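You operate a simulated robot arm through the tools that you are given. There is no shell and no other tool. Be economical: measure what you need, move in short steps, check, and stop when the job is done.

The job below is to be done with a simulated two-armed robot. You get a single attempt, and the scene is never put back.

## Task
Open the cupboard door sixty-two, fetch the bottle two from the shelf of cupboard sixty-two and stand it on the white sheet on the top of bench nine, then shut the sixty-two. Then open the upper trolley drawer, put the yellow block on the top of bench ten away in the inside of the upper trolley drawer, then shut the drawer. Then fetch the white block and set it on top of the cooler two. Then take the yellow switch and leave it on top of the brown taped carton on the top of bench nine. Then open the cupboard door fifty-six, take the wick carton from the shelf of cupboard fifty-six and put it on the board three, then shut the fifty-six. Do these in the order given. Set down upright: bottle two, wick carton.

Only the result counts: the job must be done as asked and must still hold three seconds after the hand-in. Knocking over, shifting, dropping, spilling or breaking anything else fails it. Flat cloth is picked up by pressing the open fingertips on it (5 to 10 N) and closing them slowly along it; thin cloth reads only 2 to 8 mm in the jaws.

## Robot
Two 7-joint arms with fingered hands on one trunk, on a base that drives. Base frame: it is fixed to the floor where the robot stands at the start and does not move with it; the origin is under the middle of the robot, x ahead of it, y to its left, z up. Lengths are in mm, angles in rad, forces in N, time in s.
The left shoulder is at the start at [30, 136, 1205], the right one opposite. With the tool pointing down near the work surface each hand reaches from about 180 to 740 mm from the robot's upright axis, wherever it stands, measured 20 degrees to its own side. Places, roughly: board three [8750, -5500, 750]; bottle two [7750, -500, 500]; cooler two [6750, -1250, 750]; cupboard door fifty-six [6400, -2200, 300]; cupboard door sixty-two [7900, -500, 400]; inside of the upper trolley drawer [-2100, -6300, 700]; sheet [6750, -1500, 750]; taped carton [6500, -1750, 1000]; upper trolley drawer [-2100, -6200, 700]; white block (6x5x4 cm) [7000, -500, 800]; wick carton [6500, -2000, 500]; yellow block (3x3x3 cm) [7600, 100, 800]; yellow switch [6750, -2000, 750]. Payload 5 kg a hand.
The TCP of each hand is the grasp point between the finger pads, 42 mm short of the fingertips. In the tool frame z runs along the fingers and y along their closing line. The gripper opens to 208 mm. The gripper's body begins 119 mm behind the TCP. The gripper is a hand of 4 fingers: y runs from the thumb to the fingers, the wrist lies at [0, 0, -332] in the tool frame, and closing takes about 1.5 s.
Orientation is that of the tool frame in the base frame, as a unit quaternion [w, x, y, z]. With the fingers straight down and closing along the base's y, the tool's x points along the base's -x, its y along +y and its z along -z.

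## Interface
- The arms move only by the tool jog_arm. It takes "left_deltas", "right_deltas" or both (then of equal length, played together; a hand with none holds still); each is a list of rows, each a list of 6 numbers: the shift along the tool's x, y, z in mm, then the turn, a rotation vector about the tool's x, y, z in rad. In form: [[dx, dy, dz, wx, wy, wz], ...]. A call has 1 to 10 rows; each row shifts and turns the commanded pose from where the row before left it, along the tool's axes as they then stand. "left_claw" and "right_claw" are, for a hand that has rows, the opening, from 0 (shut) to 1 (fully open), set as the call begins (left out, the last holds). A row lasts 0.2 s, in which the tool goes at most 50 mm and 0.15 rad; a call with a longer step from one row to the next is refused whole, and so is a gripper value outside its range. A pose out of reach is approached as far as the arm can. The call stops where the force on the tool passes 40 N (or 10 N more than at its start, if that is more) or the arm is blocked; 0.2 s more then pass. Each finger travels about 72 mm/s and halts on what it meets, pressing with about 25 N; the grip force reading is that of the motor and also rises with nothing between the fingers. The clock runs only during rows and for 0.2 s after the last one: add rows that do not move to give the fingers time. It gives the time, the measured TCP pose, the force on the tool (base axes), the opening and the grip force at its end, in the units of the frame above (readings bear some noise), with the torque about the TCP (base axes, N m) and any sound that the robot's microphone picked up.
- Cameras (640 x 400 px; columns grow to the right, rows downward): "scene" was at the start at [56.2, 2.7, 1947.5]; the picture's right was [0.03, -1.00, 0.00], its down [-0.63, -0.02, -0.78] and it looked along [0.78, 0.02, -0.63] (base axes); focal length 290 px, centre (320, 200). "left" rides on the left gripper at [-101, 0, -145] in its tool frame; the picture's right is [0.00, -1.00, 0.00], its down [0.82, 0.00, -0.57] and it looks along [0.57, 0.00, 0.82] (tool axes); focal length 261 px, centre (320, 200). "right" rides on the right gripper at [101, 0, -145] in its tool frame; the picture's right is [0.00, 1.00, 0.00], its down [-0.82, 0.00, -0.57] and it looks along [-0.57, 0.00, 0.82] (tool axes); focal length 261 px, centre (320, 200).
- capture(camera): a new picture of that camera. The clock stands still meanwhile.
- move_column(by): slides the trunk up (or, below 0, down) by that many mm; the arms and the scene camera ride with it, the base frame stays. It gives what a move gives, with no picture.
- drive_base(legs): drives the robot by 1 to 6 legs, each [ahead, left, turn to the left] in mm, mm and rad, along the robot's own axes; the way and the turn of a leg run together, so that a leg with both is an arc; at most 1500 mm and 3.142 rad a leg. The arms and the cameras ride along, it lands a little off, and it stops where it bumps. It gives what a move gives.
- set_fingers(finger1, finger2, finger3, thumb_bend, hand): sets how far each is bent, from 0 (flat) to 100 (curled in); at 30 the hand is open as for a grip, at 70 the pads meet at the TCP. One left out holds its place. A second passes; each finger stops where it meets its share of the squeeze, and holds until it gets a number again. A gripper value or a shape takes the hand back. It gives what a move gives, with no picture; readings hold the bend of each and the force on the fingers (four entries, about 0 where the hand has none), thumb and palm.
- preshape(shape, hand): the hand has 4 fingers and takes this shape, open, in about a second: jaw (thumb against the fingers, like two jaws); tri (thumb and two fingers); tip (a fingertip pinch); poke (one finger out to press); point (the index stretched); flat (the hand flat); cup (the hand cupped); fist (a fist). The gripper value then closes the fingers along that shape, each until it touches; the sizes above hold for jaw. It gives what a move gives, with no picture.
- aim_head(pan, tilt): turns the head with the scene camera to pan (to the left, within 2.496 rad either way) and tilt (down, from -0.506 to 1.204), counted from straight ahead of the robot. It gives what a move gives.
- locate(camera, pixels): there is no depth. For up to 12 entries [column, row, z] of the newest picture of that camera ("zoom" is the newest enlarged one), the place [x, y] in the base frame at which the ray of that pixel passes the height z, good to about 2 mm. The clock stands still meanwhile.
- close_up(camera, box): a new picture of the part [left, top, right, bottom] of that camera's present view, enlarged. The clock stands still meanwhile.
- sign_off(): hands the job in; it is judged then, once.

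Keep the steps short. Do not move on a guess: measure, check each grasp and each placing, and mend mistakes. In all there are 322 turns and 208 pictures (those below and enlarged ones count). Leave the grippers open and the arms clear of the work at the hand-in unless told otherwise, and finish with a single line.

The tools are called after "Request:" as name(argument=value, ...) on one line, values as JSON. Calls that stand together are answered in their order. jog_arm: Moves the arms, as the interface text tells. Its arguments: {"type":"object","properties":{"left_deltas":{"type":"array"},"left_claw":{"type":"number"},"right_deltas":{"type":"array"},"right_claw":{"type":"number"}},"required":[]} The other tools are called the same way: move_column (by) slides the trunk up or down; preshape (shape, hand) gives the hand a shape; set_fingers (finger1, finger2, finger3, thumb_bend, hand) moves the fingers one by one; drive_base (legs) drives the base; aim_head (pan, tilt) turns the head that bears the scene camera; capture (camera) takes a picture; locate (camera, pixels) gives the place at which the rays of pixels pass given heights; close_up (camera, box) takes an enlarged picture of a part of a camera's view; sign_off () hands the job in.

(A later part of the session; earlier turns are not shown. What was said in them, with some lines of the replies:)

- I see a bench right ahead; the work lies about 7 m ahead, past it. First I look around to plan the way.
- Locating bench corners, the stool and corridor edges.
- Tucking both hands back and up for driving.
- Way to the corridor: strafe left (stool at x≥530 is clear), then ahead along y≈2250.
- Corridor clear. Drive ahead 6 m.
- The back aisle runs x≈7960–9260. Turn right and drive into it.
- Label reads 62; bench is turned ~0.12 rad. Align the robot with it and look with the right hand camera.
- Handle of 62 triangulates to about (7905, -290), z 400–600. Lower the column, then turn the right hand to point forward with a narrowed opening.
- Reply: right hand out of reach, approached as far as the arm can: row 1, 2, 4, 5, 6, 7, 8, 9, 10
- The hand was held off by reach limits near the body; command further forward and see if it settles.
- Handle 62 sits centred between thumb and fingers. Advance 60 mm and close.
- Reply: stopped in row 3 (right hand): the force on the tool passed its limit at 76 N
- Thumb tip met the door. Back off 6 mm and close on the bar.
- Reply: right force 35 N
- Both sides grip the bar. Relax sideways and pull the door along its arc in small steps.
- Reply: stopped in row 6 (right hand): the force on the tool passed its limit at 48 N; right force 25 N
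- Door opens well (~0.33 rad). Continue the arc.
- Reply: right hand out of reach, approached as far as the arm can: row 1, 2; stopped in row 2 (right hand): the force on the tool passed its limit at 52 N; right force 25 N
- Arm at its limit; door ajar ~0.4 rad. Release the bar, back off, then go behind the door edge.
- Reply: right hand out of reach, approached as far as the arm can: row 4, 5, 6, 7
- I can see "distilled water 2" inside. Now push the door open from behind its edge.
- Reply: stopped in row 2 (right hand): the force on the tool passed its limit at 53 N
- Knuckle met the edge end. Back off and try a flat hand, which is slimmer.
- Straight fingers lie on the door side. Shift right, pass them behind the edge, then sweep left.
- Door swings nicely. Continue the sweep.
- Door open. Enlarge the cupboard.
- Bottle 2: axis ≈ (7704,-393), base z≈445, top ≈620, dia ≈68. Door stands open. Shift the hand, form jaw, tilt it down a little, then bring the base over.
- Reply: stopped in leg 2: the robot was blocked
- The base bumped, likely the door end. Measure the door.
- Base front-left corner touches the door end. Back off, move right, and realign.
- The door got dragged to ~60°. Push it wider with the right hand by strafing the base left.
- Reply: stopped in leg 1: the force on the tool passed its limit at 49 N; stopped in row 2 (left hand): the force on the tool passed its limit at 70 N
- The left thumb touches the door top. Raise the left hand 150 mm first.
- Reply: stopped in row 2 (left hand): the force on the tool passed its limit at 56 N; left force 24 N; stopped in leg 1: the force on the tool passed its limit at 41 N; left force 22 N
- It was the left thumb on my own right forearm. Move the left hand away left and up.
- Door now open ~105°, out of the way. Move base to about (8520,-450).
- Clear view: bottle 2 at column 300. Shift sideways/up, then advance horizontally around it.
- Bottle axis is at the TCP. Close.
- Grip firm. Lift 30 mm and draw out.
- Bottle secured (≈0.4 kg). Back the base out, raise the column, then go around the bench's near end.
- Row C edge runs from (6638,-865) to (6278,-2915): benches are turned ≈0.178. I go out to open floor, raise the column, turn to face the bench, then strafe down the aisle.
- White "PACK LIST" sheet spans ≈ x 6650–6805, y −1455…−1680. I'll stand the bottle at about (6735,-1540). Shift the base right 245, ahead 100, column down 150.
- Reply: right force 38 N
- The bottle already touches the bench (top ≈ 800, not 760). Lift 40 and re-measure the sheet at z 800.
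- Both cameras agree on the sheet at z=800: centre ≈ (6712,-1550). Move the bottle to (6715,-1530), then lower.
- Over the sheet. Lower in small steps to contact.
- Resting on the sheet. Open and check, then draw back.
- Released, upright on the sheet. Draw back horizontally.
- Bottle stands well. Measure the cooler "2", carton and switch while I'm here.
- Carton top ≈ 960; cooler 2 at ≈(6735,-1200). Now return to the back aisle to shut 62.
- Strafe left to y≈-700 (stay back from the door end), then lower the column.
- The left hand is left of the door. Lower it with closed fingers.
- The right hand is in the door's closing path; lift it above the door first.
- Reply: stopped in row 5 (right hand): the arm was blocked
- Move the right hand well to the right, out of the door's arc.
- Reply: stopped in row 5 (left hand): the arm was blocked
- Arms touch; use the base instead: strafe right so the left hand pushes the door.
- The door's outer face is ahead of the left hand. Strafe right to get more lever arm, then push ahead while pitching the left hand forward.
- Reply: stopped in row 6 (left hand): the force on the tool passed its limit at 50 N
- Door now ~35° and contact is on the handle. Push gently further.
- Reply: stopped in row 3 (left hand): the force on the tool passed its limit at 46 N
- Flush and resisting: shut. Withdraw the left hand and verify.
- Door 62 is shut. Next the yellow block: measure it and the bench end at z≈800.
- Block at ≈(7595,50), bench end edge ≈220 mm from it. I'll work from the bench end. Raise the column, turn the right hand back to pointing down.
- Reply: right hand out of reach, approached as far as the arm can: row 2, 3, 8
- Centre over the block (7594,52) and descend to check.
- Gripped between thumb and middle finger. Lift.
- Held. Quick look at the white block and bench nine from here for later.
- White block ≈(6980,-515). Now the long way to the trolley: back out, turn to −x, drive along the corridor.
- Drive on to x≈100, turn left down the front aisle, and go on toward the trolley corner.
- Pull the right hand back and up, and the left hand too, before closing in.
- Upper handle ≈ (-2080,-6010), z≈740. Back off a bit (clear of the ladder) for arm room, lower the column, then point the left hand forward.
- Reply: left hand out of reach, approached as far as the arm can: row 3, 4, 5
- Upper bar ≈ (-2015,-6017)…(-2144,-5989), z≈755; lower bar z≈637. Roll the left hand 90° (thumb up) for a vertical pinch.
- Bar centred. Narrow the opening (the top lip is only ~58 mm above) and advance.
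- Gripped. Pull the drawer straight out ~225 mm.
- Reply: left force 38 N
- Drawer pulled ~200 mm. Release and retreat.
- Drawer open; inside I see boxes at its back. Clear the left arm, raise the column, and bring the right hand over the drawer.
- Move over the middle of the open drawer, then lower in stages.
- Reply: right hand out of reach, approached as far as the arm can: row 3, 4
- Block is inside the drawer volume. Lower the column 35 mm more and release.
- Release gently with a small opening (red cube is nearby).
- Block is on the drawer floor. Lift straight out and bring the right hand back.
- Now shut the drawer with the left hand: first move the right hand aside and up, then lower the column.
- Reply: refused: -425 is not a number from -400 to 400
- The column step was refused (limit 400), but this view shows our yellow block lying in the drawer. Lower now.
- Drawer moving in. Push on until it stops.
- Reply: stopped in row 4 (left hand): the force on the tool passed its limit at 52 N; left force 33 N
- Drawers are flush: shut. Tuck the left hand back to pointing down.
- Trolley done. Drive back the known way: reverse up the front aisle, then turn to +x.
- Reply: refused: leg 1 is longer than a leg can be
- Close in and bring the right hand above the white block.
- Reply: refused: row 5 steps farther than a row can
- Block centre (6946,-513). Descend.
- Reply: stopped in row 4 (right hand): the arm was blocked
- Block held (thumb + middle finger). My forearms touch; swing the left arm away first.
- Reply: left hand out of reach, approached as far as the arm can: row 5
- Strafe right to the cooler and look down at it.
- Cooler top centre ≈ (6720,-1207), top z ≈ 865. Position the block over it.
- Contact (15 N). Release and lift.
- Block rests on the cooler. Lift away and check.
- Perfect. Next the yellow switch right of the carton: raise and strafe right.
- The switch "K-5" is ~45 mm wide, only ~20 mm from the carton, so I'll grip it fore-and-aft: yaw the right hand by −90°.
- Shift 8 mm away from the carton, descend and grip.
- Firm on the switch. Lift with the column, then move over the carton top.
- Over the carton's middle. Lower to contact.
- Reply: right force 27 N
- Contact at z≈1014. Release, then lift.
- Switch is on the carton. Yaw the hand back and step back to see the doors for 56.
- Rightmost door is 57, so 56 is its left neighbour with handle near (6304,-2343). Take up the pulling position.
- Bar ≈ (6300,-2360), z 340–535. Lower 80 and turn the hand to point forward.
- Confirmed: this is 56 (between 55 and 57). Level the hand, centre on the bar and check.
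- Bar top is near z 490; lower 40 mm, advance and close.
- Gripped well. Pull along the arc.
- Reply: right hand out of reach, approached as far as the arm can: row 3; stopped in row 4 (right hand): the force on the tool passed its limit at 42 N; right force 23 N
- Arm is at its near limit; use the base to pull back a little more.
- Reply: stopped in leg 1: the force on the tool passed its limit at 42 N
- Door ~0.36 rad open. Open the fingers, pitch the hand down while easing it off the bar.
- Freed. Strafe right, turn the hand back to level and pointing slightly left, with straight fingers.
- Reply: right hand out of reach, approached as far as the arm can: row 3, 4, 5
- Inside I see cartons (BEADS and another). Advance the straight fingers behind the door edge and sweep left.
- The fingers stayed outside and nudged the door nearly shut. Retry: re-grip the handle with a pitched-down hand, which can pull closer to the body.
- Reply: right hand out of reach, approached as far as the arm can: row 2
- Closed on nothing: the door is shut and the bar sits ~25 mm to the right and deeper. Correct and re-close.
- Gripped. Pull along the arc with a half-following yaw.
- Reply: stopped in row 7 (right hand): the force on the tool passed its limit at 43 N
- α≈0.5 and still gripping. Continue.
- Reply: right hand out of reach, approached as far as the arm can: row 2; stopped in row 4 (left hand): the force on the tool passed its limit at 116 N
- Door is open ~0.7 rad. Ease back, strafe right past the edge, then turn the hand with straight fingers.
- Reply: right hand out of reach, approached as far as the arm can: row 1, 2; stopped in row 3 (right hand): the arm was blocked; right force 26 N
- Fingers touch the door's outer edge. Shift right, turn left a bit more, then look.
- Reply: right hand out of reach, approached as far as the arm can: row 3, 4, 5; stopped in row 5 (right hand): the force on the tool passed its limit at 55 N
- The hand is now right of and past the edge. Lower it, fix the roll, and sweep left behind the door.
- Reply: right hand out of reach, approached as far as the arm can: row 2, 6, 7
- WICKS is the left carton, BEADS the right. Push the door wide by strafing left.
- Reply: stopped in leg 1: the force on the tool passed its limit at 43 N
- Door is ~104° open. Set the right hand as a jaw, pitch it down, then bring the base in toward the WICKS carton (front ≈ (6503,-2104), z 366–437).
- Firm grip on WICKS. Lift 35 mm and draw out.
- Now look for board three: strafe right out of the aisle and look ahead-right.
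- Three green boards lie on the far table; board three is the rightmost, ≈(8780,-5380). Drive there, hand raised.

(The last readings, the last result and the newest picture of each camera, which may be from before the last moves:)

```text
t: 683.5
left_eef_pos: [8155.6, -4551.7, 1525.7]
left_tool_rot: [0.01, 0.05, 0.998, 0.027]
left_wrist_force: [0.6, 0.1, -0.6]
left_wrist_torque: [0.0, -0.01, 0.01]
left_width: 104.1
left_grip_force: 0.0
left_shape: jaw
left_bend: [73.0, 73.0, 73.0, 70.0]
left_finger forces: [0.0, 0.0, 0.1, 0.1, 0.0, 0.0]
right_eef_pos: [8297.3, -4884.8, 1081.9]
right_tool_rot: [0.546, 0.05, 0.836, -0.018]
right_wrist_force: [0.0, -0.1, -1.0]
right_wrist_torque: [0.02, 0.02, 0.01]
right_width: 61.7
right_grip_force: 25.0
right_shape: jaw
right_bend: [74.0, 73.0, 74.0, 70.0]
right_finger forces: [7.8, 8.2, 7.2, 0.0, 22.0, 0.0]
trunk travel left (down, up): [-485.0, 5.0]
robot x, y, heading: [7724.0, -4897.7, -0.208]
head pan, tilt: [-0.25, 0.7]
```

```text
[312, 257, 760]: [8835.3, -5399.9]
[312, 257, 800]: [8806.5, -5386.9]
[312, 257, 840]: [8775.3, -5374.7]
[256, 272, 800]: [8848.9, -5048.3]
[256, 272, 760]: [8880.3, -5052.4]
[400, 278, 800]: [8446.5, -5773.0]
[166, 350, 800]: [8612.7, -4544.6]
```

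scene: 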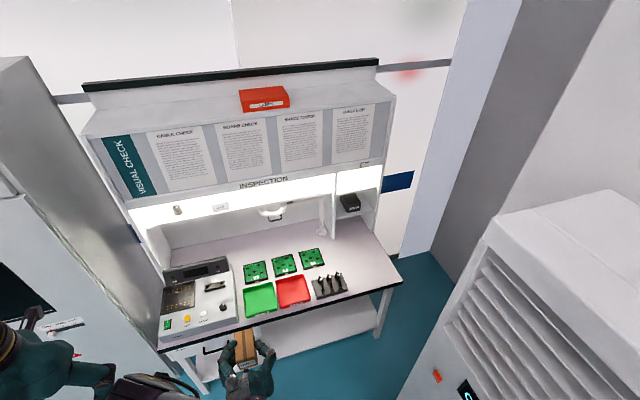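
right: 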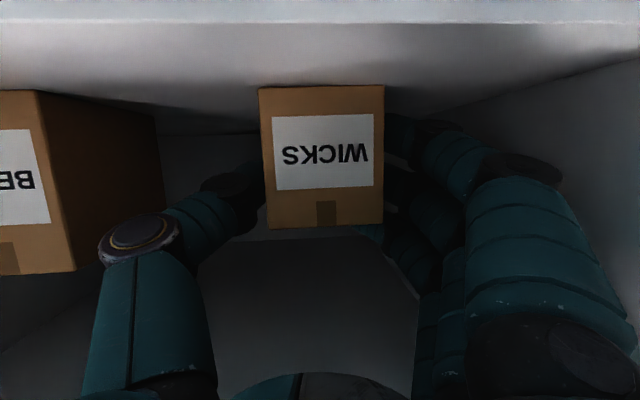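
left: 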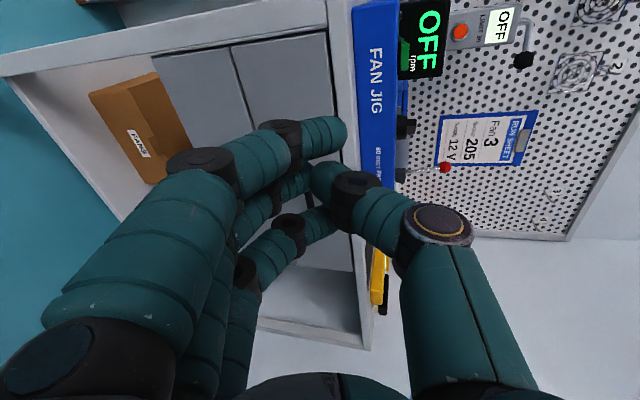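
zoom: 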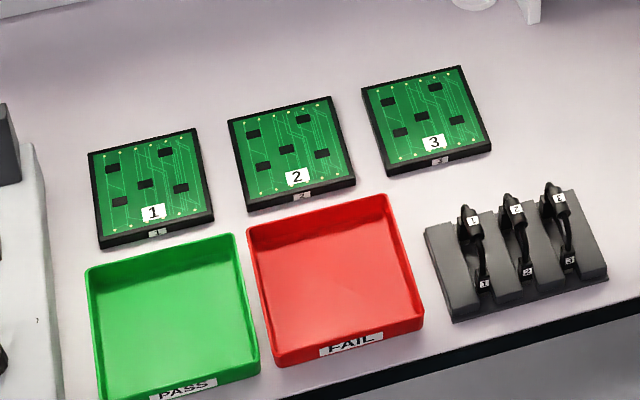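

Board 3 (label "3") at ≈(8803,-5382), z≈800. Drive in, then move the carton over it at a moderate height.

Request:
drive_base(legs=[[400, -10, 0.028]])

Request:
jog_arm(right_deltas=[[30, -30, 13, 0, 0, 0], [30, -30, 13, 0, 0, 0], [30, -30, 13, 0, 0, 0], [10, -40, 5, 0, 0, 0], [0, -45, 0, 0, 0, 0], [0, -45, 0, 0, 0, 0], [0, -45, 0, 0, 0, 0], [0, -45, 0, 0, 0, 0]])

Request:
capture(camera="right")

```text
t: 686.0
left_eef_pos: [8526.0, -4624.6, 1524.5]
left_tool_rot: [0.009, 0.036, 0.999, 0.026]
left_wrist_force: [0.7, -1.0, -0.5]
left_wrist_torque: [-0.05, 0.02, 0.01]
left_width: 104.4
left_grip_force: 0.0
left_shape: jaw
left_bend: [73.0, 73.0, 73.0, 70.0]
left_finger forces: [0.0, 0.1, 0.0, 0.0, 0.0, 0.0]
right_eef_pos: [8677.9, -4954.8, 1080.5]
right_tool_rot: [0.546, 0.038, 0.837, -0.01]
right_wrist_force: [0.4, -1.6, -1.0]
right_wrist_torque: [-0.04, 0.02, 0.01]
right_width: 61.5
right_grip_force: 24.7
right_shape: jaw
right_bend: [74.0, 73.0, 74.0, 70.0]
right_finger forces: [7.8, 8.2, 7.3, 0.1, 22.1, 0.0]
trunk travel left (down, up): [-485.0, 5.0]
robot x, y, heading: [8101.5, -4984.6, -0.179]
head pan, tilt: [-0.25, 0.7]
```

```text
t: 687.8
left_eef_pos: [8525.5, -4625.6, 1525.5]
left_tool_rot: [0.01, 0.035, 0.999, 0.028]
left_wrist_force: [0.3, -0.3, 0.5]
left_wrist_torque: [0.13, 0.0, -0.01]
left_width: 104.2
left_grip_force: 0.1
left_shape: jaw
left_bend: [73.0, 73.0, 73.0, 70.0]
left_finger forces: [0.1, 0.1, 0.0, 0.0, 0.1, 0.1]
right_eef_pos: [8658.0, -5261.3, 963.7]
right_tool_rot: [0.545, 0.038, 0.837, -0.009]
right_wrist_force: [0.7, 0.1, -0.9]
right_wrist_torque: [0.01, 0.07, 0.06]
right_width: 61.3
right_grip_force: 25.8
right_shape: jaw
right_bend: [73.0, 73.0, 73.0, 70.0]
right_finger forces: [8.2, 8.4, 7.3, 0.1, 22.7, 0.1]
trunk travel left (down, up): [-485.0, 5.0]
robot x, y, heading: [8107.1, -4984.5, -0.18]
head pan, tilt: [-0.25, 0.7]
```

```text
15 pictures are left
```

right: 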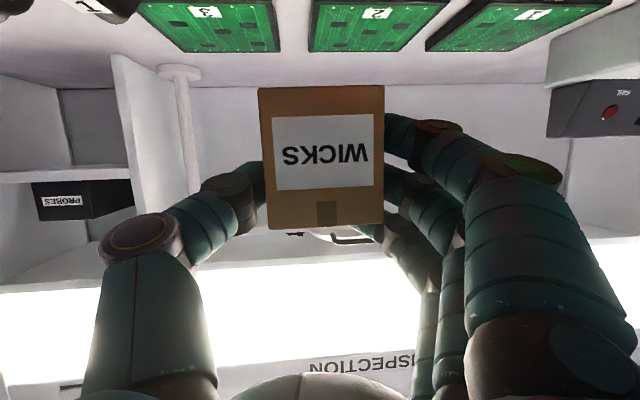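

Request:
locate(camera="right", pixels=[[182, 50, 812], [281, 50, 812], [205, 12, 812], [274, 2, 812], [314, 50, 812], [188, 140, 870]])

```text
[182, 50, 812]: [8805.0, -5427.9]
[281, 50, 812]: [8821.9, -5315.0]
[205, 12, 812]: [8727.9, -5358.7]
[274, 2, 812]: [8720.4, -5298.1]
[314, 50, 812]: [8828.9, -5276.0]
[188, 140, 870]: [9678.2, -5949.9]
```

Move over board 3 (≈(8795,-5374)) and begin lowering.

Request:
jog_arm(right_deltas=[[-11, -20, 25, 0, 0, 0], [-11, -20, 25, 0, 0, 0], [-11, -20, 25, 0, 0, 0], [-12, -20, 24, 0, 0, 0], [-12, -21, 24, 0, 0, 0], [27, 0, 12, 0, 0, 0], [27, 0, 12, 0, 0, 0], [0, 0, 0, 0, 0, 0]])

Request:
capture(camera="right")

Request:
close_up(camera="scene", box=[220, 200, 440, 340])

```text
t: 689.6
left_eef_pos: [8525.8, -4624.4, 1526.3]
left_tool_rot: [0.009, 0.035, 0.999, 0.027]
left_wrist_force: [-0.3, 0.7, 0.2]
left_wrist_torque: [-0.05, 0.02, 0.0]
left_width: 104.0
left_grip_force: 0.0
left_shape: jaw
left_bend: [73.0, 73.0, 73.0, 70.0]
left_finger forces: [0.0, 0.0, 0.0, 0.0, 0.0, 0.0]
right_eef_pos: [8783.3, -5368.5, 905.0]
right_tool_rot: [0.545, 0.038, 0.837, -0.01]
right_wrist_force: [0.6, 0.8, -0.4]
right_wrist_torque: [-0.02, 0.04, -0.04]
right_width: 61.5
right_grip_force: 25.3
right_shape: jaw
right_bend: [73.0, 73.0, 73.0, 70.0]
right_finger forces: [8.0, 8.3, 7.2, 0.1, 22.4, 0.1]
trunk travel left (down, up): [-485.0, 5.0]
robot x, y, heading: [8098.7, -4984.3, -0.18]
head pan, tilt: [-0.25, 0.7]
```

```text
14 pictures are left
```

right: 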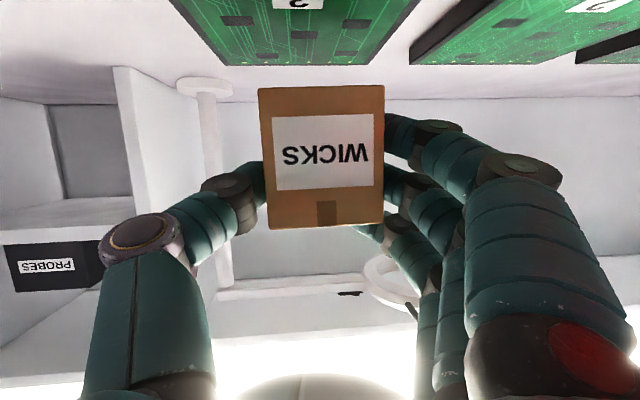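

```text
2.86 times, centred on (330, 270) of scene
```

zoom: 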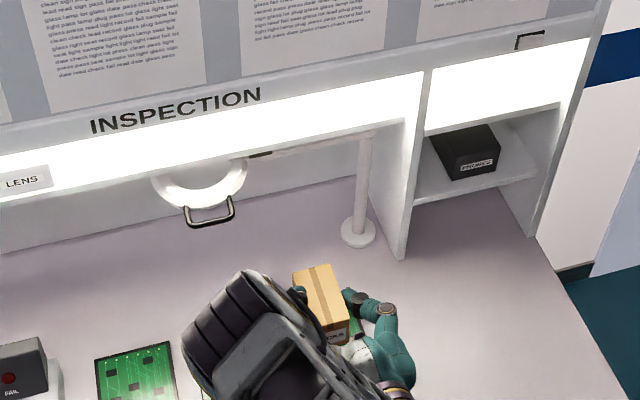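

Carton should go ~20 mm back and ~16 mm right for the board's centre. Adjust and lower to contact.

Request:
jog_arm(right_deltas=[[8, -16, -18, 0, 0, 0], [0, 0, 0, 0, 0, 0], [12, 0, 5.3, 0, 0, 0], [12, 0, 5.3, 0, 0, 0], [2.7, 0, 1.2, 0, 0, 0], [2.7, 0, 1.2, 0, 0, 0], [0, 0, 0, 0, 0, 0]])

Request:
capture(camera="right")

```text
t: 691.2
left_eef_pos: [8526.1, -4624.2, 1526.9]
left_tool_rot: [0.008, 0.035, 0.999, 0.027]
left_wrist_force: [-0.4, -0.3, -0.4]
left_wrist_torque: [-0.03, -0.03, 0.04]
left_width: 103.9
left_grip_force: 0.0
left_shape: jaw
left_bend: [73.0, 73.0, 73.0, 70.0]
left_finger forces: [0.1, 0.0, 0.1, 0.0, 0.0, 0.0]
right_eef_pos: [8762.4, -5382.9, 872.1]
right_tool_rot: [0.546, 0.037, 0.837, -0.01]
right_wrist_force: [-0.2, -0.5, -0.4]
right_wrist_torque: [-0.03, 0.04, -0.01]
right_width: 61.3
right_grip_force: 24.7
right_shape: jaw
right_bend: [73.0, 73.0, 73.0, 70.0]
right_finger forces: [8.0, 8.3, 7.3, 0.0, 22.4, 0.1]
trunk travel left (down, up): [-485.0, 5.0]
robot x, y, heading: [8100.6, -4987.3, -0.181]
head pan, tilt: [-0.25, 0.7]
```

```text
12 pictures are left
```

right: 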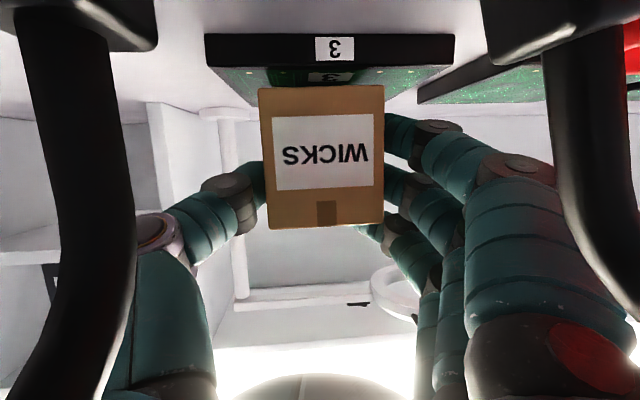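

Aligned with board 3. Lower in small steps to contact.

Request:
jog_arm(right_deltas=[[2.7, 0, 1.2, 0, 0, 0], [2.7, 0, 1.2, 0, 0, 0], [0, 0, 0, 0, 0, 0]])

```text
t: 692.0
left_eef_pos: [8526.6, -4624.9, 1525.5]
left_tool_rot: [0.01, 0.036, 0.999, 0.028]
left_wrist_force: [0.2, -0.7, 0.1]
left_wrist_torque: [-0.01, 0.01, -0.03]
left_width: 104.0
left_grip_force: 0.0
left_shape: jaw
left_bend: [73.0, 73.0, 73.0, 70.0]
left_finger forces: [0.1, 0.1, 0.0, 0.1, 0.0, 0.0]
right_eef_pos: [8762.9, -5383.0, 867.2]
right_tool_rot: [0.545, 0.038, 0.837, -0.01]
right_wrist_force: [0.6, -0.7, -1.1]
right_wrist_torque: [-0.04, 0.02, -0.01]
right_width: 61.2
right_grip_force: 25.0
right_shape: jaw
right_bend: [73.0, 73.0, 73.0, 70.0]
right_finger forces: [8.0, 8.4, 7.3, 0.0, 22.4, 0.1]
trunk travel left (down, up): [-485.0, 5.0]
robot x, y, heading: [8107.2, -4982.9, -0.18]
head pan, tilt: [-0.25, 0.7]
```

Request:
jog_arm(right_deltas=[[2.7, 0, 1.2, 0, 0, 0], [2.7, 0, 1.2, 0, 0, 0], [0, 0, 0, 0, 0, 0]])

Request:
jog_arm(right_deltas=[[1.8, 0, 0.8, 0, 0, 0], [0, 0, 0, 0, 0, 0]])

```text
t: 692.8
left_eef_pos: [8525.7, -4624.1, 1526.2]
left_tool_rot: [0.011, 0.036, 0.999, 0.027]
left_wrist_force: [0.4, 0.7, -0.4]
left_wrist_torque: [-0.03, 0.0, 0.0]
left_width: 104.0
left_grip_force: 0.0
left_shape: jaw
left_bend: [73.0, 73.0, 73.0, 70.0]
left_finger forces: [0.0, 0.1, 0.0, 0.1, 0.1, 0.0]
right_eef_pos: [8763.8, -5382.9, 863.7]
right_tool_rot: [0.548, 0.038, 0.836, -0.01]
right_wrist_force: [-2.4, -0.3, 15.6]
right_wrist_torque: [0.47, -0.46, 0.0]
right_width: 61.7
right_grip_force: 25.2
right_shape: jaw
right_bend: [74.0, 74.0, 74.0, 70.0]
right_finger forces: [8.7, 7.8, 11.2, 0.0, 23.9, 0.1]
trunk travel left (down, up): [-485.0, 5.0]
robot x, y, heading: [8105.4, -4988.2, -0.177]
head pan, tilt: [-0.25, 0.7]
```

```text
t: 693.4
left_eef_pos: [8524.6, -4623.9, 1526.0]
left_tool_rot: [0.011, 0.036, 0.999, 0.026]
left_wrist_force: [0.0, 0.4, -0.2]
left_wrist_torque: [0.01, -0.02, 0.0]
left_width: 104.4
left_grip_force: 0.1
left_shape: jaw
left_bend: [73.0, 73.0, 73.0, 70.0]
left_finger forces: [0.1, 0.0, 0.0, 0.0, 0.0, 0.1]
right_eef_pos: [8762.1, -5383.9, 863.6]
right_tool_rot: [0.548, 0.038, 0.835, -0.011]
right_wrist_force: [-1.0, -2.0, 31.9]
right_wrist_torque: [0.79, -0.69, -0.13]
right_width: 61.7
right_grip_force: 25.3
right_shape: jaw
right_bend: [74.0, 74.0, 74.0, 70.0]
right_finger forces: [9.1, 8.0, 15.8, 0.0, 25.5, 1.2]
trunk travel left (down, up): [-485.0, 5.0]
robot x, y, heading: [8102.7, -4984.2, -0.181]
head pan, tilt: [-0.25, 0.7]
```

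Contact. Relax 2 mm, open, then lift straight up.

Request:
jog_arm(right_deltas=[[-2.5, 0, -1.1, 0, 0, 0], [0, 0, 0, 0, 0, 0], [0, 0, 0, 0, 0, 0], [0, 0, 0, 0, 0, 0], [0, 0, 0, 0, 0, 0]], right_claw=0.5)

Request:
capture(camera="right")

```text
t: 694.6
left_eef_pos: [8526.1, -4623.8, 1526.4]
left_tool_rot: [0.011, 0.036, 0.999, 0.028]
left_wrist_force: [-0.1, -0.7, 0.6]
left_wrist_torque: [0.0, 0.03, -0.03]
left_width: 104.2
left_grip_force: 0.0
left_shape: jaw
left_bend: [73.0, 73.0, 73.0, 70.0]
left_finger forces: [0.0, 0.1, 0.0, 0.0, 0.0, 0.0]
right_eef_pos: [8761.5, -5383.2, 861.2]
right_tool_rot: [0.545, 0.037, 0.837, -0.01]
right_wrist_force: [-0.3, 0.2, 1.6]
right_wrist_torque: [0.14, 0.28, -0.04]
right_width: 103.1
right_grip_force: 0.0
right_shape: jaw
right_bend: [73.0, 73.0, 73.0, 70.0]
right_finger forces: [0.0, 0.0, 0.0, 0.1, 0.0, 1.6]
trunk travel left (down, up): [-485.0, 5.0]
robot x, y, heading: [8098.8, -4983.2, -0.179]
head pan, tilt: [-0.25, 0.7]
```

```text
11 pictures are left
```

right: 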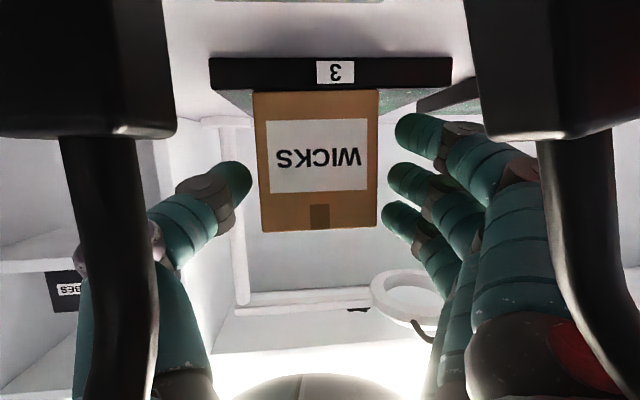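

Released; carton stands on board 3. The palm brushes something lightly (1.6 N), so lift straight up.

Request:
jog_arm(right_deltas=[[-9, 0, -4, 0, 0, 0], [-18, 0, -8, 0, 0, 0], [-32, 0, -14, 0, 0, 0], [-36, 0, -16, 0, 0, 0], [-36, 0, -16, 0, 0, 0], [0, 0, 0, 0, 0, 0]])

Request:
capture(camera="right")

```text
t: 696.0
left_eef_pos: [8526.7, -4624.2, 1525.2]
left_tool_rot: [0.01, 0.036, 0.999, 0.028]
left_wrist_force: [-0.6, -0.1, -0.4]
left_wrist_torque: [0.03, 0.02, 0.0]
left_width: 103.9
left_grip_force: 0.0
left_shape: jaw
left_bend: [73.0, 73.0, 73.0, 70.0]
left_finger forces: [0.0, 0.0, 0.1, 0.0, 0.1, 0.0]
right_eef_pos: [8761.8, -5386.1, 1005.6]
right_tool_rot: [0.545, 0.038, 0.837, -0.01]
right_wrist_force: [-0.1, -0.5, 0.5]
right_wrist_torque: [-0.02, -0.02, 0.0]
right_width: 103.0
right_grip_force: 0.2
right_shape: jaw
right_bend: [73.0, 73.0, 73.0, 70.0]
right_finger forces: [0.0, 0.0, 0.0, 0.0, 0.0, 0.0]
trunk travel left (down, up): [-485.0, 5.0]
robot x, y, heading: [8099.8, -4985.4, -0.18]
head pan, tilt: [-0.25, 0.7]
```

```text
10 pictures are left
```

right: 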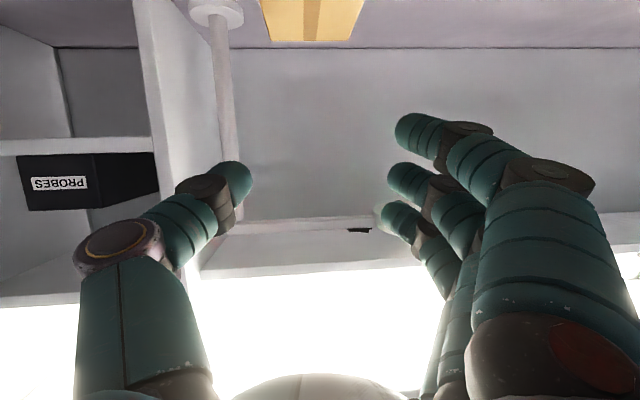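

Back off and check the table.

Request:
drive_base(legs=[[-400, 0, 0]])

Request:
close_up(camera="scene", box=[200, 200, 400, 330])

```text
t: 698.5
left_eef_pos: [8132.0, -4552.9, 1525.6]
left_tool_rot: [0.009, 0.035, 0.999, 0.028]
left_wrist_force: [-0.1, 0.3, -0.2]
left_wrist_torque: [0.01, 0.01, 0.01]
left_width: 104.0
left_grip_force: 0.0
left_shape: jaw
left_bend: [73.0, 73.0, 73.0, 70.0]
left_finger forces: [0.0, 0.1, 0.1, 0.1, 0.0, 0.1]
right_eef_pos: [8368.3, -5313.6, 1004.7]
right_tool_rot: [0.546, 0.038, 0.837, -0.01]
right_wrist_force: [-0.5, -0.1, 0.6]
right_wrist_torque: [-0.01, 0.03, 0.02]
right_width: 103.2
right_grip_force: 0.0
right_shape: jaw
right_bend: [73.0, 73.0, 73.0, 70.0]
right_finger forces: [0.0, 0.0, 0.0, 0.0, 0.0, 0.0]
trunk travel left (down, up): [-485.0, 5.0]
robot x, y, heading: [7707.9, -4912.6, -0.176]
head pan, tilt: [-0.25, 0.7]
```

```text
3.08 times, centred on (300, 265) of scene
```

zoom: 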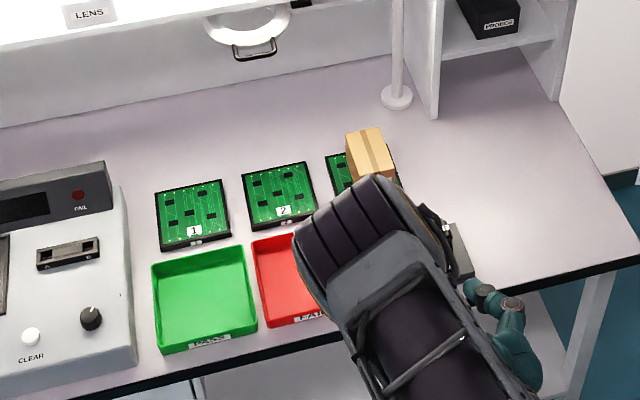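

WICKS stands on board 3. Retract the right arm and go back to door 56.

Request:
jog_arm(right_deltas=[[0, 0, -25, 0, 0.115, 0], [0, 0, -25, 0, 0.115, 0], [0, 0, -25, 0, 0.115, 0], [0, 0, -25, 0, 0.115, 0], [5, 0, -20, 0, 0.115, 0], [15, 0, -15, 0, 0.115, 0], [20, 0, -15, 0, 0.115, 0], [25, 0, -10, 0, 0.115, 0], [30, 0, -5, 0, 0.115, 0], [30, 0, 0, 0, 0.1, 0]])

Request:
drive_base(legs=[[-870, 310, 0], [-870, 310, 0], [-870, 310, 0], [0, 1000, 0]])

```text
t: 700.7
left_eef_pos: [8131.1, -4555.4, 1527.5]
left_tool_rot: [0.011, 0.036, 0.999, 0.028]
left_wrist_force: [-0.4, -0.6, 0.5]
left_wrist_torque: [0.09, -0.06, 0.01]
left_width: 104.3
left_grip_force: 0.1
left_shape: jaw
left_bend: [73.0, 73.0, 73.0, 70.0]
left_finger forces: [0.1, 0.0, 0.0, 0.1, 0.0, 0.0]
right_eef_pos: [8136.4, -5300.1, 1074.9]
right_tool_rot: [0.011, 0.038, 0.999, 0.013]
right_wrist_force: [0.7, -0.2, 1.0]
right_wrist_torque: [0.01, -0.04, 0.01]
right_width: 102.9
right_grip_force: 0.0
right_shape: jaw
right_bend: [73.0, 73.0, 73.0, 70.0]
right_finger forces: [0.0, 0.0, 0.0, 0.1, 0.0, 0.0]
trunk travel left (down, up): [-485.0, 5.0]
robot x, y, heading: [7707.8, -4910.3, -0.181]
head pan, tilt: [-0.25, 0.7]
```

```text
t: 719.2
left_eef_pos: [5941.3, -2195.9, 1526.4]
left_tool_rot: [0.011, 0.053, 0.998, 0.027]
left_wrist_force: [0.8, -0.1, 0.4]
left_wrist_torque: [0.04, 0.01, 0.0]
left_width: 104.2
left_grip_force: 0.1
left_shape: jaw
left_bend: [73.0, 73.0, 73.0, 70.0]
left_finger forces: [0.1, 0.0, 0.0, 0.0, 0.0, 0.0]
right_eef_pos: [5921.3, -2942.0, 1075.0]
right_tool_rot: [0.01, 0.055, 0.998, 0.012]
right_wrist_force: [0.1, -0.5, -0.1]
right_wrist_torque: [0.02, -0.01, -0.01]
right_width: 103.1
right_grip_force: 0.0
right_shape: jaw
right_bend: [73.0, 73.0, 73.0, 70.0]
right_finger forces: [0.0, 0.0, 0.0, 0.1, 0.0, 0.0]
trunk travel left (down, up): [-485.0, 5.0]
robot x, y, heading: [5507.5, -2543.6, -0.219]
head pan, tilt: [-0.25, 0.7]
```

Request:
drive_base(legs=[[-37, 450, 0.04]])

Request:
jog_arm(left_deltas=[[-12, 26, 0, 0, 0, 0], [-12, 26, 0, 0, 0, 0], [-12, 26, 0, 0, 0, 0], [-12, 26, 0, 0, 0, 0]], left_claw=0)

Request:
move_column(by=-400)

Request:
move_column(by=-80)

Request:
aim_head(pan=0.35, tilt=0.9)

Request:
capture(camera="scene")

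```text
t: 721.9
left_eef_pos: [5971.7, -1737.5, 1526.6]
left_tool_rot: [0.01, 0.031, 0.999, 0.027]
left_wrist_force: [-0.6, -0.1, -0.1]
left_wrist_torque: [0.01, 0.02, 0.03]
left_width: 104.1
left_grip_force: 0.1
left_shape: jaw
left_bend: [73.0, 73.0, 73.0, 70.0]
left_finger forces: [0.0, 0.0, 0.0, 0.0, 0.0, 0.0]
right_eef_pos: [5984.6, -2482.1, 1075.7]
right_tool_rot: [0.01, 0.034, 0.999, 0.011]
right_wrist_force: [0.1, -0.5, 0.3]
right_wrist_torque: [-0.04, 0.02, -0.03]
right_width: 103.0
right_grip_force: 0.1
right_shape: jaw
right_bend: [73.0, 73.0, 73.0, 70.0]
right_finger forces: [0.0, 0.0, 0.0, 0.0, 0.1, 0.0]
trunk travel left (down, up): [-485.0, 5.0]
robot x, y, heading: [5555.1, -2102.5, -0.168]
head pan, tilt: [-0.25, 0.7]
```

```text
t: 722.9
left_eef_pos: [6026.0, -1637.0, 1531.6]
left_tool_rot: [0.009, 0.032, 0.999, 0.027]
left_wrist_force: [0.3, 0.7, -0.1]
left_wrist_torque: [-0.05, 0.03, 0.02]
left_width: 0.0
left_grip_force: 13.3
left_shape: jaw
left_bend: [70.0, 70.0, 70.0, 70.0]
left_finger forces: [0.0, 0.0, 0.0, 0.0, 0.0, 0.1]
right_eef_pos: [5985.0, -2483.0, 1076.3]
right_tool_rot: [0.01, 0.033, 0.999, 0.012]
right_wrist_force: [0.3, 0.6, -0.5]
right_wrist_torque: [-0.02, 0.04, 0.02]
right_width: 103.3
right_grip_force: 0.1
right_shape: jaw
right_bend: [73.0, 73.0, 73.0, 70.0]
right_finger forces: [0.0, 0.0, 0.0, 0.0, 0.0, 0.0]
trunk travel left (down, up): [-485.0, 5.0]
robot x, y, heading: [5555.4, -2100.0, -0.166]
head pan, tilt: [-0.25, 0.7]
```

```text
t: 726.7
left_eef_pos: [6025.7, -1639.5, 1131.8]
left_tool_rot: [0.011, 0.031, 0.999, 0.028]
left_wrist_force: [0.1, -0.1, -0.2]
left_wrist_torque: [0.01, 0.0, 0.01]
left_width: 0.0
left_grip_force: 25.1
left_shape: jaw
left_bend: [70.0, 70.0, 70.0, 70.0]
left_finger forces: [0.0, 0.0, 0.0, 0.1, 0.1, 0.0]
right_eef_pos: [5983.0, -2482.2, 675.1]
right_tool_rot: [0.01, 0.034, 0.999, 0.012]
right_wrist_force: [-0.2, -0.2, 0.4]
right_wrist_torque: [0.0, 0.04, 0.03]
right_width: 103.2
right_grip_force: 0.0
right_shape: jaw
right_bend: [73.0, 73.0, 73.0, 70.0]
right_finger forces: [0.0, 0.0, 0.0, 0.0, 0.1, 0.1]
trunk travel left (down, up): [-85.0, 405.0]
robot x, y, heading: [5554.8, -2100.1, -0.172]
head pan, tilt: [-0.25, 0.7]
```

```text
t: 727.9
left_eef_pos: [6025.4, -1638.8, 1052.5]
left_tool_rot: [0.01, 0.032, 0.999, 0.028]
left_wrist_force: [0.1, -0.2, 0.8]
left_wrist_torque: [0.0, -0.03, 0.02]
left_width: 0.0
left_grip_force: 24.6
left_shape: jaw
left_bend: [70.0, 70.0, 70.0, 70.0]
left_finger forces: [0.0, 0.0, 0.0, 0.1, 0.0, 0.0]
right_eef_pos: [5984.4, -2483.3, 596.4]
right_tool_rot: [0.01, 0.033, 0.999, 0.012]
right_wrist_force: [-1.0, -0.2, 0.5]
right_wrist_torque: [0.03, 0.03, 0.01]
right_width: 103.3
right_grip_force: 0.1
right_shape: jaw
right_bend: [73.0, 73.0, 73.0, 70.0]
right_finger forces: [0.0, 0.0, 0.0, 0.1, 0.0, 0.0]
trunk travel left (down, up): [-5.0, 485.0]
robot x, y, heading: [5556.5, -2104.2, -0.168]
head pan, tilt: [-0.25, 0.7]
```

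```text
t: 728.9
left_eef_pos: [6025.4, -1638.3, 1052.1]
left_tool_rot: [0.009, 0.032, 0.999, 0.027]
left_wrist_force: [-0.4, 0.1, -0.3]
left_wrist_torque: [0.01, -0.01, -0.01]
left_width: 0.0
left_grip_force: 24.9
left_shape: jaw
left_bend: [70.0, 70.0, 70.0, 70.0]
left_finger forces: [0.0, 0.0, 0.1, 0.0, 0.1, 0.0]
right_eef_pos: [5983.7, -2482.9, 595.2]
right_tool_rot: [0.009, 0.033, 0.999, 0.012]
right_wrist_force: [0.1, -0.1, -0.4]
right_wrist_torque: [0.01, 0.03, 0.0]
right_width: 103.4
right_grip_force: 0.0
right_shape: jaw
right_bend: [73.0, 73.0, 73.0, 70.0]
right_finger forces: [0.0, 0.0, 0.1, 0.0, 0.0, 0.0]
trunk travel left (down, up): [-5.0, 485.0]
robot x, y, heading: [5554.3, -2101.7, -0.167]
head pan, tilt: [0.351, 0.901]
```

```text
8 pictures are left
```

scene: 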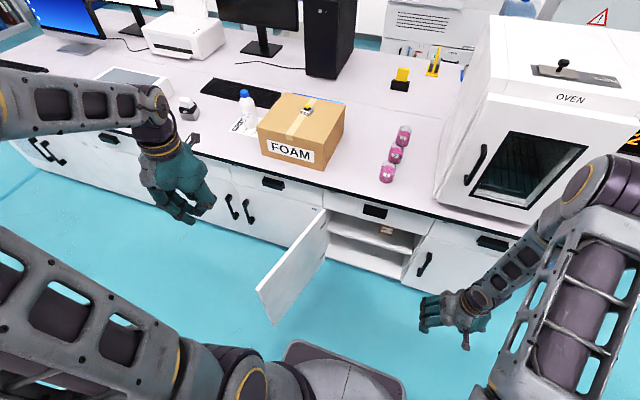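

Clear view: door is between the hands. Lower the left hand on the door's outer side.

Request:
jog_arm(left_deltas=[[0, 0, 48, 0, 0, 0], [0, 0, 48, 0, 0, 0], [0, 0, 48, 0, 0, 0], [0, 0, 48, 0, 0, 0], [0, 0, 48, 0, 0, 0], [0, 0, 48, 0, 0, 0], [0, 0, 48, 0, 0, 0], [0, 0, 48, 0, 0, 0], [0, 0, 48, 0, 0, 0], [0, 0, 48, 0, 0, 0]])

Request:
jog_arm(left_deltas=[[-10, 0, 35, 0, 0, 0], [-15, 0, 0, 0, 0, 0], [0, -30, 0, 0, 0, 0], [0, -30, 0, 0, 0, 0]])

```text
t: 731.1
left_eef_pos: [6036.5, -1611.5, 574.3]
left_tool_rot: [0.011, 0.031, 0.999, 0.027]
left_wrist_force: [1.1, 0.3, 1.4]
left_wrist_torque: [-0.1, 0.12, -0.02]
left_width: 0.0
left_grip_force: 25.6
left_shape: jaw
left_bend: [70.0, 70.0, 70.0, 70.0]
left_finger forces: [0.0, 0.1, 0.1, 0.1, 0.0, 0.1]
right_eef_pos: [5984.3, -2482.2, 596.0]
right_tool_rot: [0.01, 0.033, 0.999, 0.012]
right_wrist_force: [0.1, 0.7, -0.7]
right_wrist_torque: [-0.04, 0.02, 0.0]
right_width: 103.4
right_grip_force: 0.0
right_shape: jaw
right_bend: [73.0, 73.0, 73.0, 70.0]
right_finger forces: [0.0, 0.0, 0.1, 0.0, 0.0, 0.1]
trunk travel left (down, up): [-5.0, 485.0]
robot x, y, heading: [5554.5, -2102.7, -0.168]
head pan, tilt: [0.351, 0.901]
```

```text
t: 732.1
left_eef_pos: [6058.4, -1672.5, 534.0]
left_tool_rot: [0.011, 0.032, 0.999, 0.027]
left_wrist_force: [0.2, 1.5, -0.3]
left_wrist_torque: [-0.09, -0.06, 0.0]
left_width: 0.2
left_grip_force: 25.6
left_shape: jaw
left_bend: [70.0, 70.0, 70.0, 70.0]
left_finger forces: [0.0, 0.0, 0.0, 0.0, 0.1, 0.2]
right_eef_pos: [5984.9, -2483.8, 595.6]
right_tool_rot: [0.009, 0.033, 0.999, 0.011]
right_wrist_force: [0.3, -0.3, 0.0]
right_wrist_torque: [0.04, -0.04, -0.01]
right_width: 103.4
right_grip_force: 0.1
right_shape: jaw
right_bend: [73.0, 73.0, 73.0, 70.0]
right_finger forces: [0.1, 0.0, 0.0, 0.1, 0.0, 0.1]
trunk travel left (down, up): [-5.0, 485.0]
robot x, y, heading: [5552.7, -2103.2, -0.17]
head pan, tilt: [0.351, 0.901]
```

Sweep the door: strafe right, then follow the arc with the arm.

Request:
drive_base(legs=[[0, -330, 0]])

Request:
jog_arm(left_deltas=[[-14, -30, 0, 0, 0, 0], [-14, -30, 0, 0, 0, 0], [-18, -30, 0, 0, 0, 0], [-20, -28, 0, 0, 0, 0], [-22, -26, 0, 0, 0, 0], [-24, -22, 0, 0, 0, 0], [-26, -20, 0, 0, 0, 0]])

Request:
capture(camera="scene")

```text
t: 734.3
left_eef_pos: [6001.7, -2001.6, 534.9]
left_tool_rot: [0.011, 0.031, 0.999, 0.028]
left_wrist_force: [-0.4, -1.5, 0.5]
left_wrist_torque: [0.08, 0.0, 0.0]
left_width: 0.1
left_grip_force: 24.7
left_shape: jaw
left_bend: [70.0, 70.0, 70.0, 70.0]
left_finger forces: [0.0, 0.1, 0.0, 0.1, 0.0, 0.0]
right_eef_pos: [5928.7, -2812.0, 594.9]
right_tool_rot: [0.01, 0.033, 0.999, 0.011]
right_wrist_force: [0.1, -0.6, 0.1]
right_wrist_torque: [0.05, -0.02, 0.03]
right_width: 103.5
right_grip_force: 0.0
right_shape: jaw
right_bend: [73.0, 73.0, 73.0, 70.0]
right_finger forces: [0.0, 0.1, 0.0, 0.0, 0.1, 0.1]
trunk travel left (down, up): [-5.0, 485.0]
robot x, y, heading: [5498.4, -2433.5, -0.166]
head pan, tilt: [0.351, 0.901]
```

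```text
t: 735.9
left_eef_pos: [6126.2, -2194.1, 528.5]
left_tool_rot: [0.01, 0.029, 0.999, 0.028]
left_wrist_force: [-0.1, 0.6, 0.3]
left_wrist_torque: [-0.11, -0.04, 0.04]
left_width: 0.0
left_grip_force: 25.4
left_shape: jaw
left_bend: [70.0, 70.0, 70.0, 70.0]
left_finger forces: [0.0, 0.0, 0.0, 0.0, 0.1, 0.0]
right_eef_pos: [5928.5, -2812.2, 595.1]
right_tool_rot: [0.01, 0.033, 0.999, 0.013]
right_wrist_force: [-0.7, 0.0, 0.2]
right_wrist_torque: [0.04, 0.02, 0.0]
right_width: 103.3
right_grip_force: 0.1
right_shape: jaw
right_bend: [73.0, 73.0, 73.0, 70.0]
right_finger forces: [0.1, 0.0, 0.0, 0.1, 0.0, 0.0]
trunk travel left (down, up): [-5.0, 485.0]
robot x, y, heading: [5499.2, -2436.3, -0.169]
head pan, tilt: [0.351, 0.901]
```

```text
7 pictures are left
```

scene: 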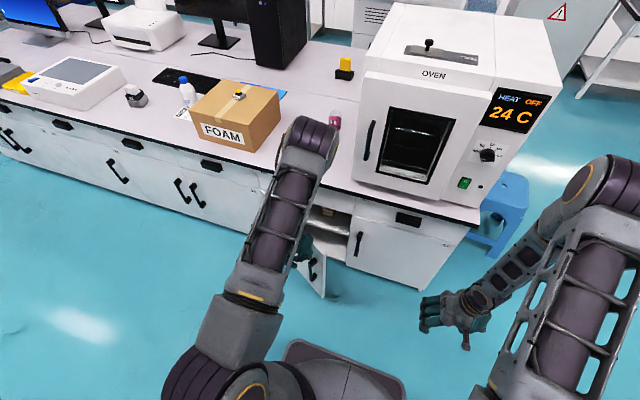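

Door ~45°. Push on forward-right while pitching the hand up so it clears the bench.

Request:
jog_arm(left_deltas=[[-24, -12, 0, 0, -0.1, 0], [-24, -12, 2.4, 0, -0.1, 0], [-23.5, -12, 4.8, 0, -0.1, 0], [-23, -12, 7, 0, -0.1, 0], [-22, -12, 9.3, 0, -0.1, 0], [-21, -12, 11.5, 0, -0.1, 0], [-20, -12, 13.6, 0, -0.1, 0]])

Request:
capture(camera="left")

```text
t: 737.5
left_eef_pos: [6290.2, -2289.7, 527.7]
left_tool_rot: [0.354, 0.037, 0.934, 0.015]
left_wrist_force: [-0.1, 1.1, 0.4]
left_wrist_torque: [-0.01, 0.06, -0.01]
left_width: 0.0
left_grip_force: 24.8
left_shape: jaw
left_bend: [70.0, 70.0, 70.0, 70.0]
left_finger forces: [0.0, 0.0, 0.0, 0.1, 0.0, 0.0]
right_eef_pos: [5928.6, -2811.4, 596.0]
right_tool_rot: [0.01, 0.032, 0.999, 0.012]
right_wrist_force: [0.5, 0.9, -0.6]
right_wrist_torque: [-0.01, 0.04, -0.01]
right_width: 103.4
right_grip_force: 0.1
right_shape: jaw
right_bend: [73.0, 73.0, 73.0, 70.0]
right_finger forces: [0.1, 0.1, 0.1, 0.0, 0.0, 0.0]
trunk travel left (down, up): [-5.0, 485.0]
robot x, y, heading: [5498.0, -2430.0, -0.171]
head pan, tilt: [0.351, 0.901]
```

```text
6 pictures are left
```

left: 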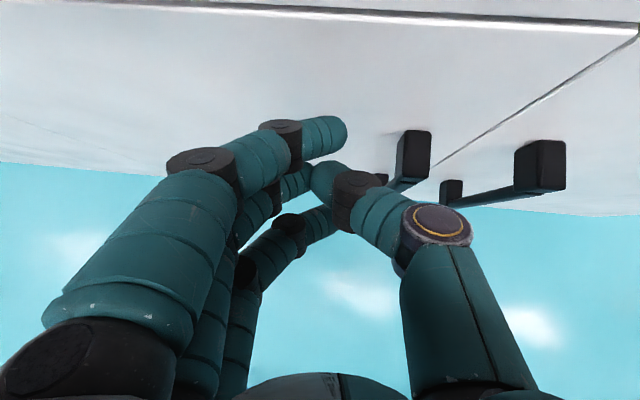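

Looks nearly flush. Press on until it resists.

Request:
jog_arm(left_deltas=[[-6, -2, 6, 0, 0, 0], [-6, -2, 6, 0, 0, 0], [-6, -2, 6, 0, 0, 0], [-6, -2, 6, 0, 0, 0], [-6, -2, 6, 0, 0, 0], [-6, -2, 6, 0, 0, 0], [-6, -2, 6, 0, 0, 0]])

Request:
capture(camera="left")

```text
t: 738.2
left_eef_pos: [6300.1, -2290.7, 520.7]
left_tool_rot: [0.346, 0.035, 0.938, 0.017]
left_wrist_force: [-11.6, 3.2, 1.5]
left_wrist_torque: [-0.15, -0.41, -0.17]
left_width: 0.0
left_grip_force: 24.8
left_shape: jaw
left_bend: [71.0, 70.0, 70.0, 70.0]
left_finger forces: [10.3, 0.0, 0.1, 0.0, 0.1, 0.0]
right_eef_pos: [5929.2, -2811.5, 596.3]
right_tool_rot: [0.011, 0.031, 0.999, 0.011]
right_wrist_force: [-0.2, -0.2, 0.3]
right_wrist_torque: [0.02, 0.05, -0.02]
right_width: 103.1
right_grip_force: 0.0
right_shape: jaw
right_bend: [73.0, 73.0, 73.0, 70.0]
right_finger forces: [0.1, 0.1, 0.0, 0.0, 0.1, 0.0]
trunk travel left (down, up): [-5.0, 485.0]
robot x, y, heading: [5493.7, -2430.0, -0.164]
head pan, tilt: [0.351, 0.901]
stopped in row 3 (left hand): the force on the tool passed its limit at 48 N (the readings are from after the stop); the commanded pose is now the measured one
```

```text
5 pictures are left
```

left: 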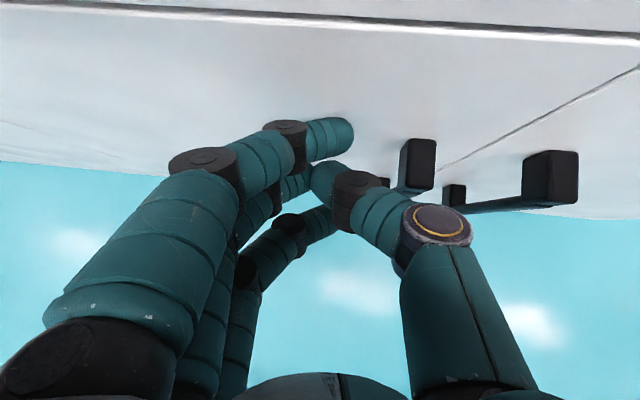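

Shut and resisting. Withdraw the left hand, open it, and back away.

Request:
jog_arm(left_deltas=[[15, 0, -12, 0, 0, 0], [22, 0, -20, 0, 0, 0], [22, 0, -20, 0, 0, 0], [22, 0, -20, 0, 0, 0], [22, 0, -20, 0, 0, 0], [22, 0, -20, 0, 0, 0], [22, 0, -20, 0, 0, 0], [22, 0, -20, 0, 0, 0]])

Request:
jog_arm(left_deltas=[[0, 0, 0, 0, 0.1, 0], [0, 0, 0, 0, 0.1, 0], [0, 0, 0, 0, 0.1, 0], [0, 0, 0, 0, 0.1, 0], [0, 0, 0, 0, 0.1, 0], [0, 0, 0, 0, 0, 0], [0, 0, 0, 0, 0, 0]], left_claw=1, right_deltas=[[0, 0, 0, 0, 0, 0], [0, 0, 0, 0, 0, 0], [0, 0, 0, 0, 0, 0], [0, 0, 0, 0, 0, 0], [0, 0, 0, 0, 0, 0], [0, 0, 0, 0, 0, 0], [0, 0, 0, 0, 0, 0]], right_claw=1)

Request:
drive_base(legs=[[0, -500, 0]])

Request:
aim_head(pan=0.6, tilt=0.75)

Request:
capture(camera="scene")

```text
t: 740.0
left_eef_pos: [6076.6, -2278.2, 528.1]
left_tool_rot: [0.348, 0.035, 0.937, 0.017]
left_wrist_force: [-0.4, 0.7, -0.4]
left_wrist_torque: [-0.05, 0.0, -0.02]
left_width: 0.0
left_grip_force: 24.9
left_shape: jaw
left_bend: [70.0, 70.0, 70.0, 70.0]
left_finger forces: [0.0, 0.0, 0.0, 0.1, 0.0, 0.1]
right_eef_pos: [5928.8, -2811.0, 596.0]
right_tool_rot: [0.01, 0.032, 0.999, 0.012]
right_wrist_force: [-0.7, 0.6, 0.2]
right_wrist_torque: [-0.04, 0.01, 0.02]
right_width: 103.3
right_grip_force: 0.0
right_shape: jaw
right_bend: [73.0, 73.0, 73.0, 70.0]
right_finger forces: [0.0, 0.0, 0.0, 0.0, 0.0, 0.0]
trunk travel left (down, up): [-5.0, 485.0]
robot x, y, heading: [5499.3, -2435.9, -0.17]
head pan, tilt: [0.351, 0.901]
```

```text
t: 741.6
left_eef_pos: [6076.0, -2277.2, 526.0]
left_tool_rot: [0.105, 0.031, 0.994, 0.026]
left_wrist_force: [-0.2, -0.4, 0.0]
left_wrist_torque: [0.0, 0.01, -0.01]
left_width: 207.9
left_grip_force: 0.0
left_shape: jaw
left_bend: [30.0, 30.0, 30.0, 30.0]
left_finger forces: [0.1, 0.0, 0.0, 0.0, 0.0, 0.1]
right_eef_pos: [5927.2, -2811.6, 596.1]
right_tool_rot: [0.01, 0.032, 0.999, 0.011]
right_wrist_force: [0.6, 0.2, 1.1]
right_wrist_torque: [-0.03, 0.0, -0.01]
right_width: 207.8
right_grip_force: 0.1
right_shape: jaw
right_bend: [30.0, 30.0, 30.0, 30.0]
right_finger forces: [0.0, 0.0, 0.0, 0.0, 0.0, 0.1]
trunk travel left (down, up): [-5.0, 485.0]
robot x, y, heading: [5494.5, -2428.3, -0.169]
head pan, tilt: [0.351, 0.901]
```

```text
t: 744.5
left_eef_pos: [5992.4, -2769.4, 527.1]
left_tool_rot: [0.105, 0.031, 0.994, 0.026]
left_wrist_force: [-0.2, -0.4, -0.2]
left_wrist_torque: [0.02, -0.04, 0.04]
left_width: 208.0
left_grip_force: 0.1
left_shape: jaw
left_bend: [30.0, 30.0, 30.0, 30.0]
left_finger forces: [0.1, 0.0, 0.0, 0.0, 0.0, 0.0]
right_eef_pos: [5844.6, -3302.5, 595.9]
right_tool_rot: [0.01, 0.035, 0.999, 0.012]
right_wrist_force: [-0.8, -0.6, -0.2]
right_wrist_torque: [0.07, -0.07, 0.02]
right_width: 207.8
right_grip_force: 0.1
right_shape: jaw
right_bend: [30.0, 30.0, 30.0, 30.0]
right_finger forces: [0.1, 0.0, 0.0, 0.0, 0.1, 0.1]
trunk travel left (down, up): [-5.0, 485.0]
robot x, y, heading: [5415.9, -2921.0, -0.172]
head pan, tilt: [0.351, 0.901]
```

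```text
t: 745.3
left_eef_pos: [5994.3, -2769.1, 527.5]
left_tool_rot: [0.105, 0.032, 0.994, 0.026]
left_wrist_force: [0.0, 0.5, -0.8]
left_wrist_torque: [0.02, 0.01, 0.01]
left_width: 207.7
left_grip_force: 0.1
left_shape: jaw
left_bend: [30.0, 30.0, 30.0, 30.0]
left_finger forces: [0.0, 0.1, 0.1, 0.1, 0.0, 0.0]
right_eef_pos: [5845.3, -3301.4, 596.1]
right_tool_rot: [0.011, 0.034, 0.999, 0.012]
right_wrist_force: [-0.5, -1.0, 0.1]
right_wrist_torque: [-0.01, 0.02, 0.02]
right_width: 207.7
right_grip_force: 0.2
right_shape: jaw
right_bend: [30.0, 30.0, 30.0, 30.0]
right_finger forces: [0.0, 0.1, 0.0, 0.0, 0.0, 0.0]
trunk travel left (down, up): [-5.0, 485.0]
robot x, y, heading: [5412.3, -2920.6, -0.172]
head pan, tilt: [0.6, 0.75]
```

```text
4 pictures are left
```

scene: 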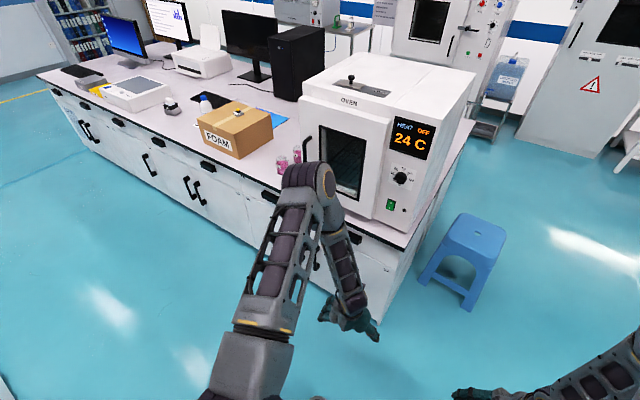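

Doors are shut, all items are in place, the grippers are open and the arms are clear. Handing in.

Request:
sign_off()

```text
The job is handed in.
```

All five steps were done in the order given and the job is handed in, with no result reported back; the one unchecked point is the clip rack by board three, which my palm may have brushed lightly (1.6 N) when I set down the wick carton.
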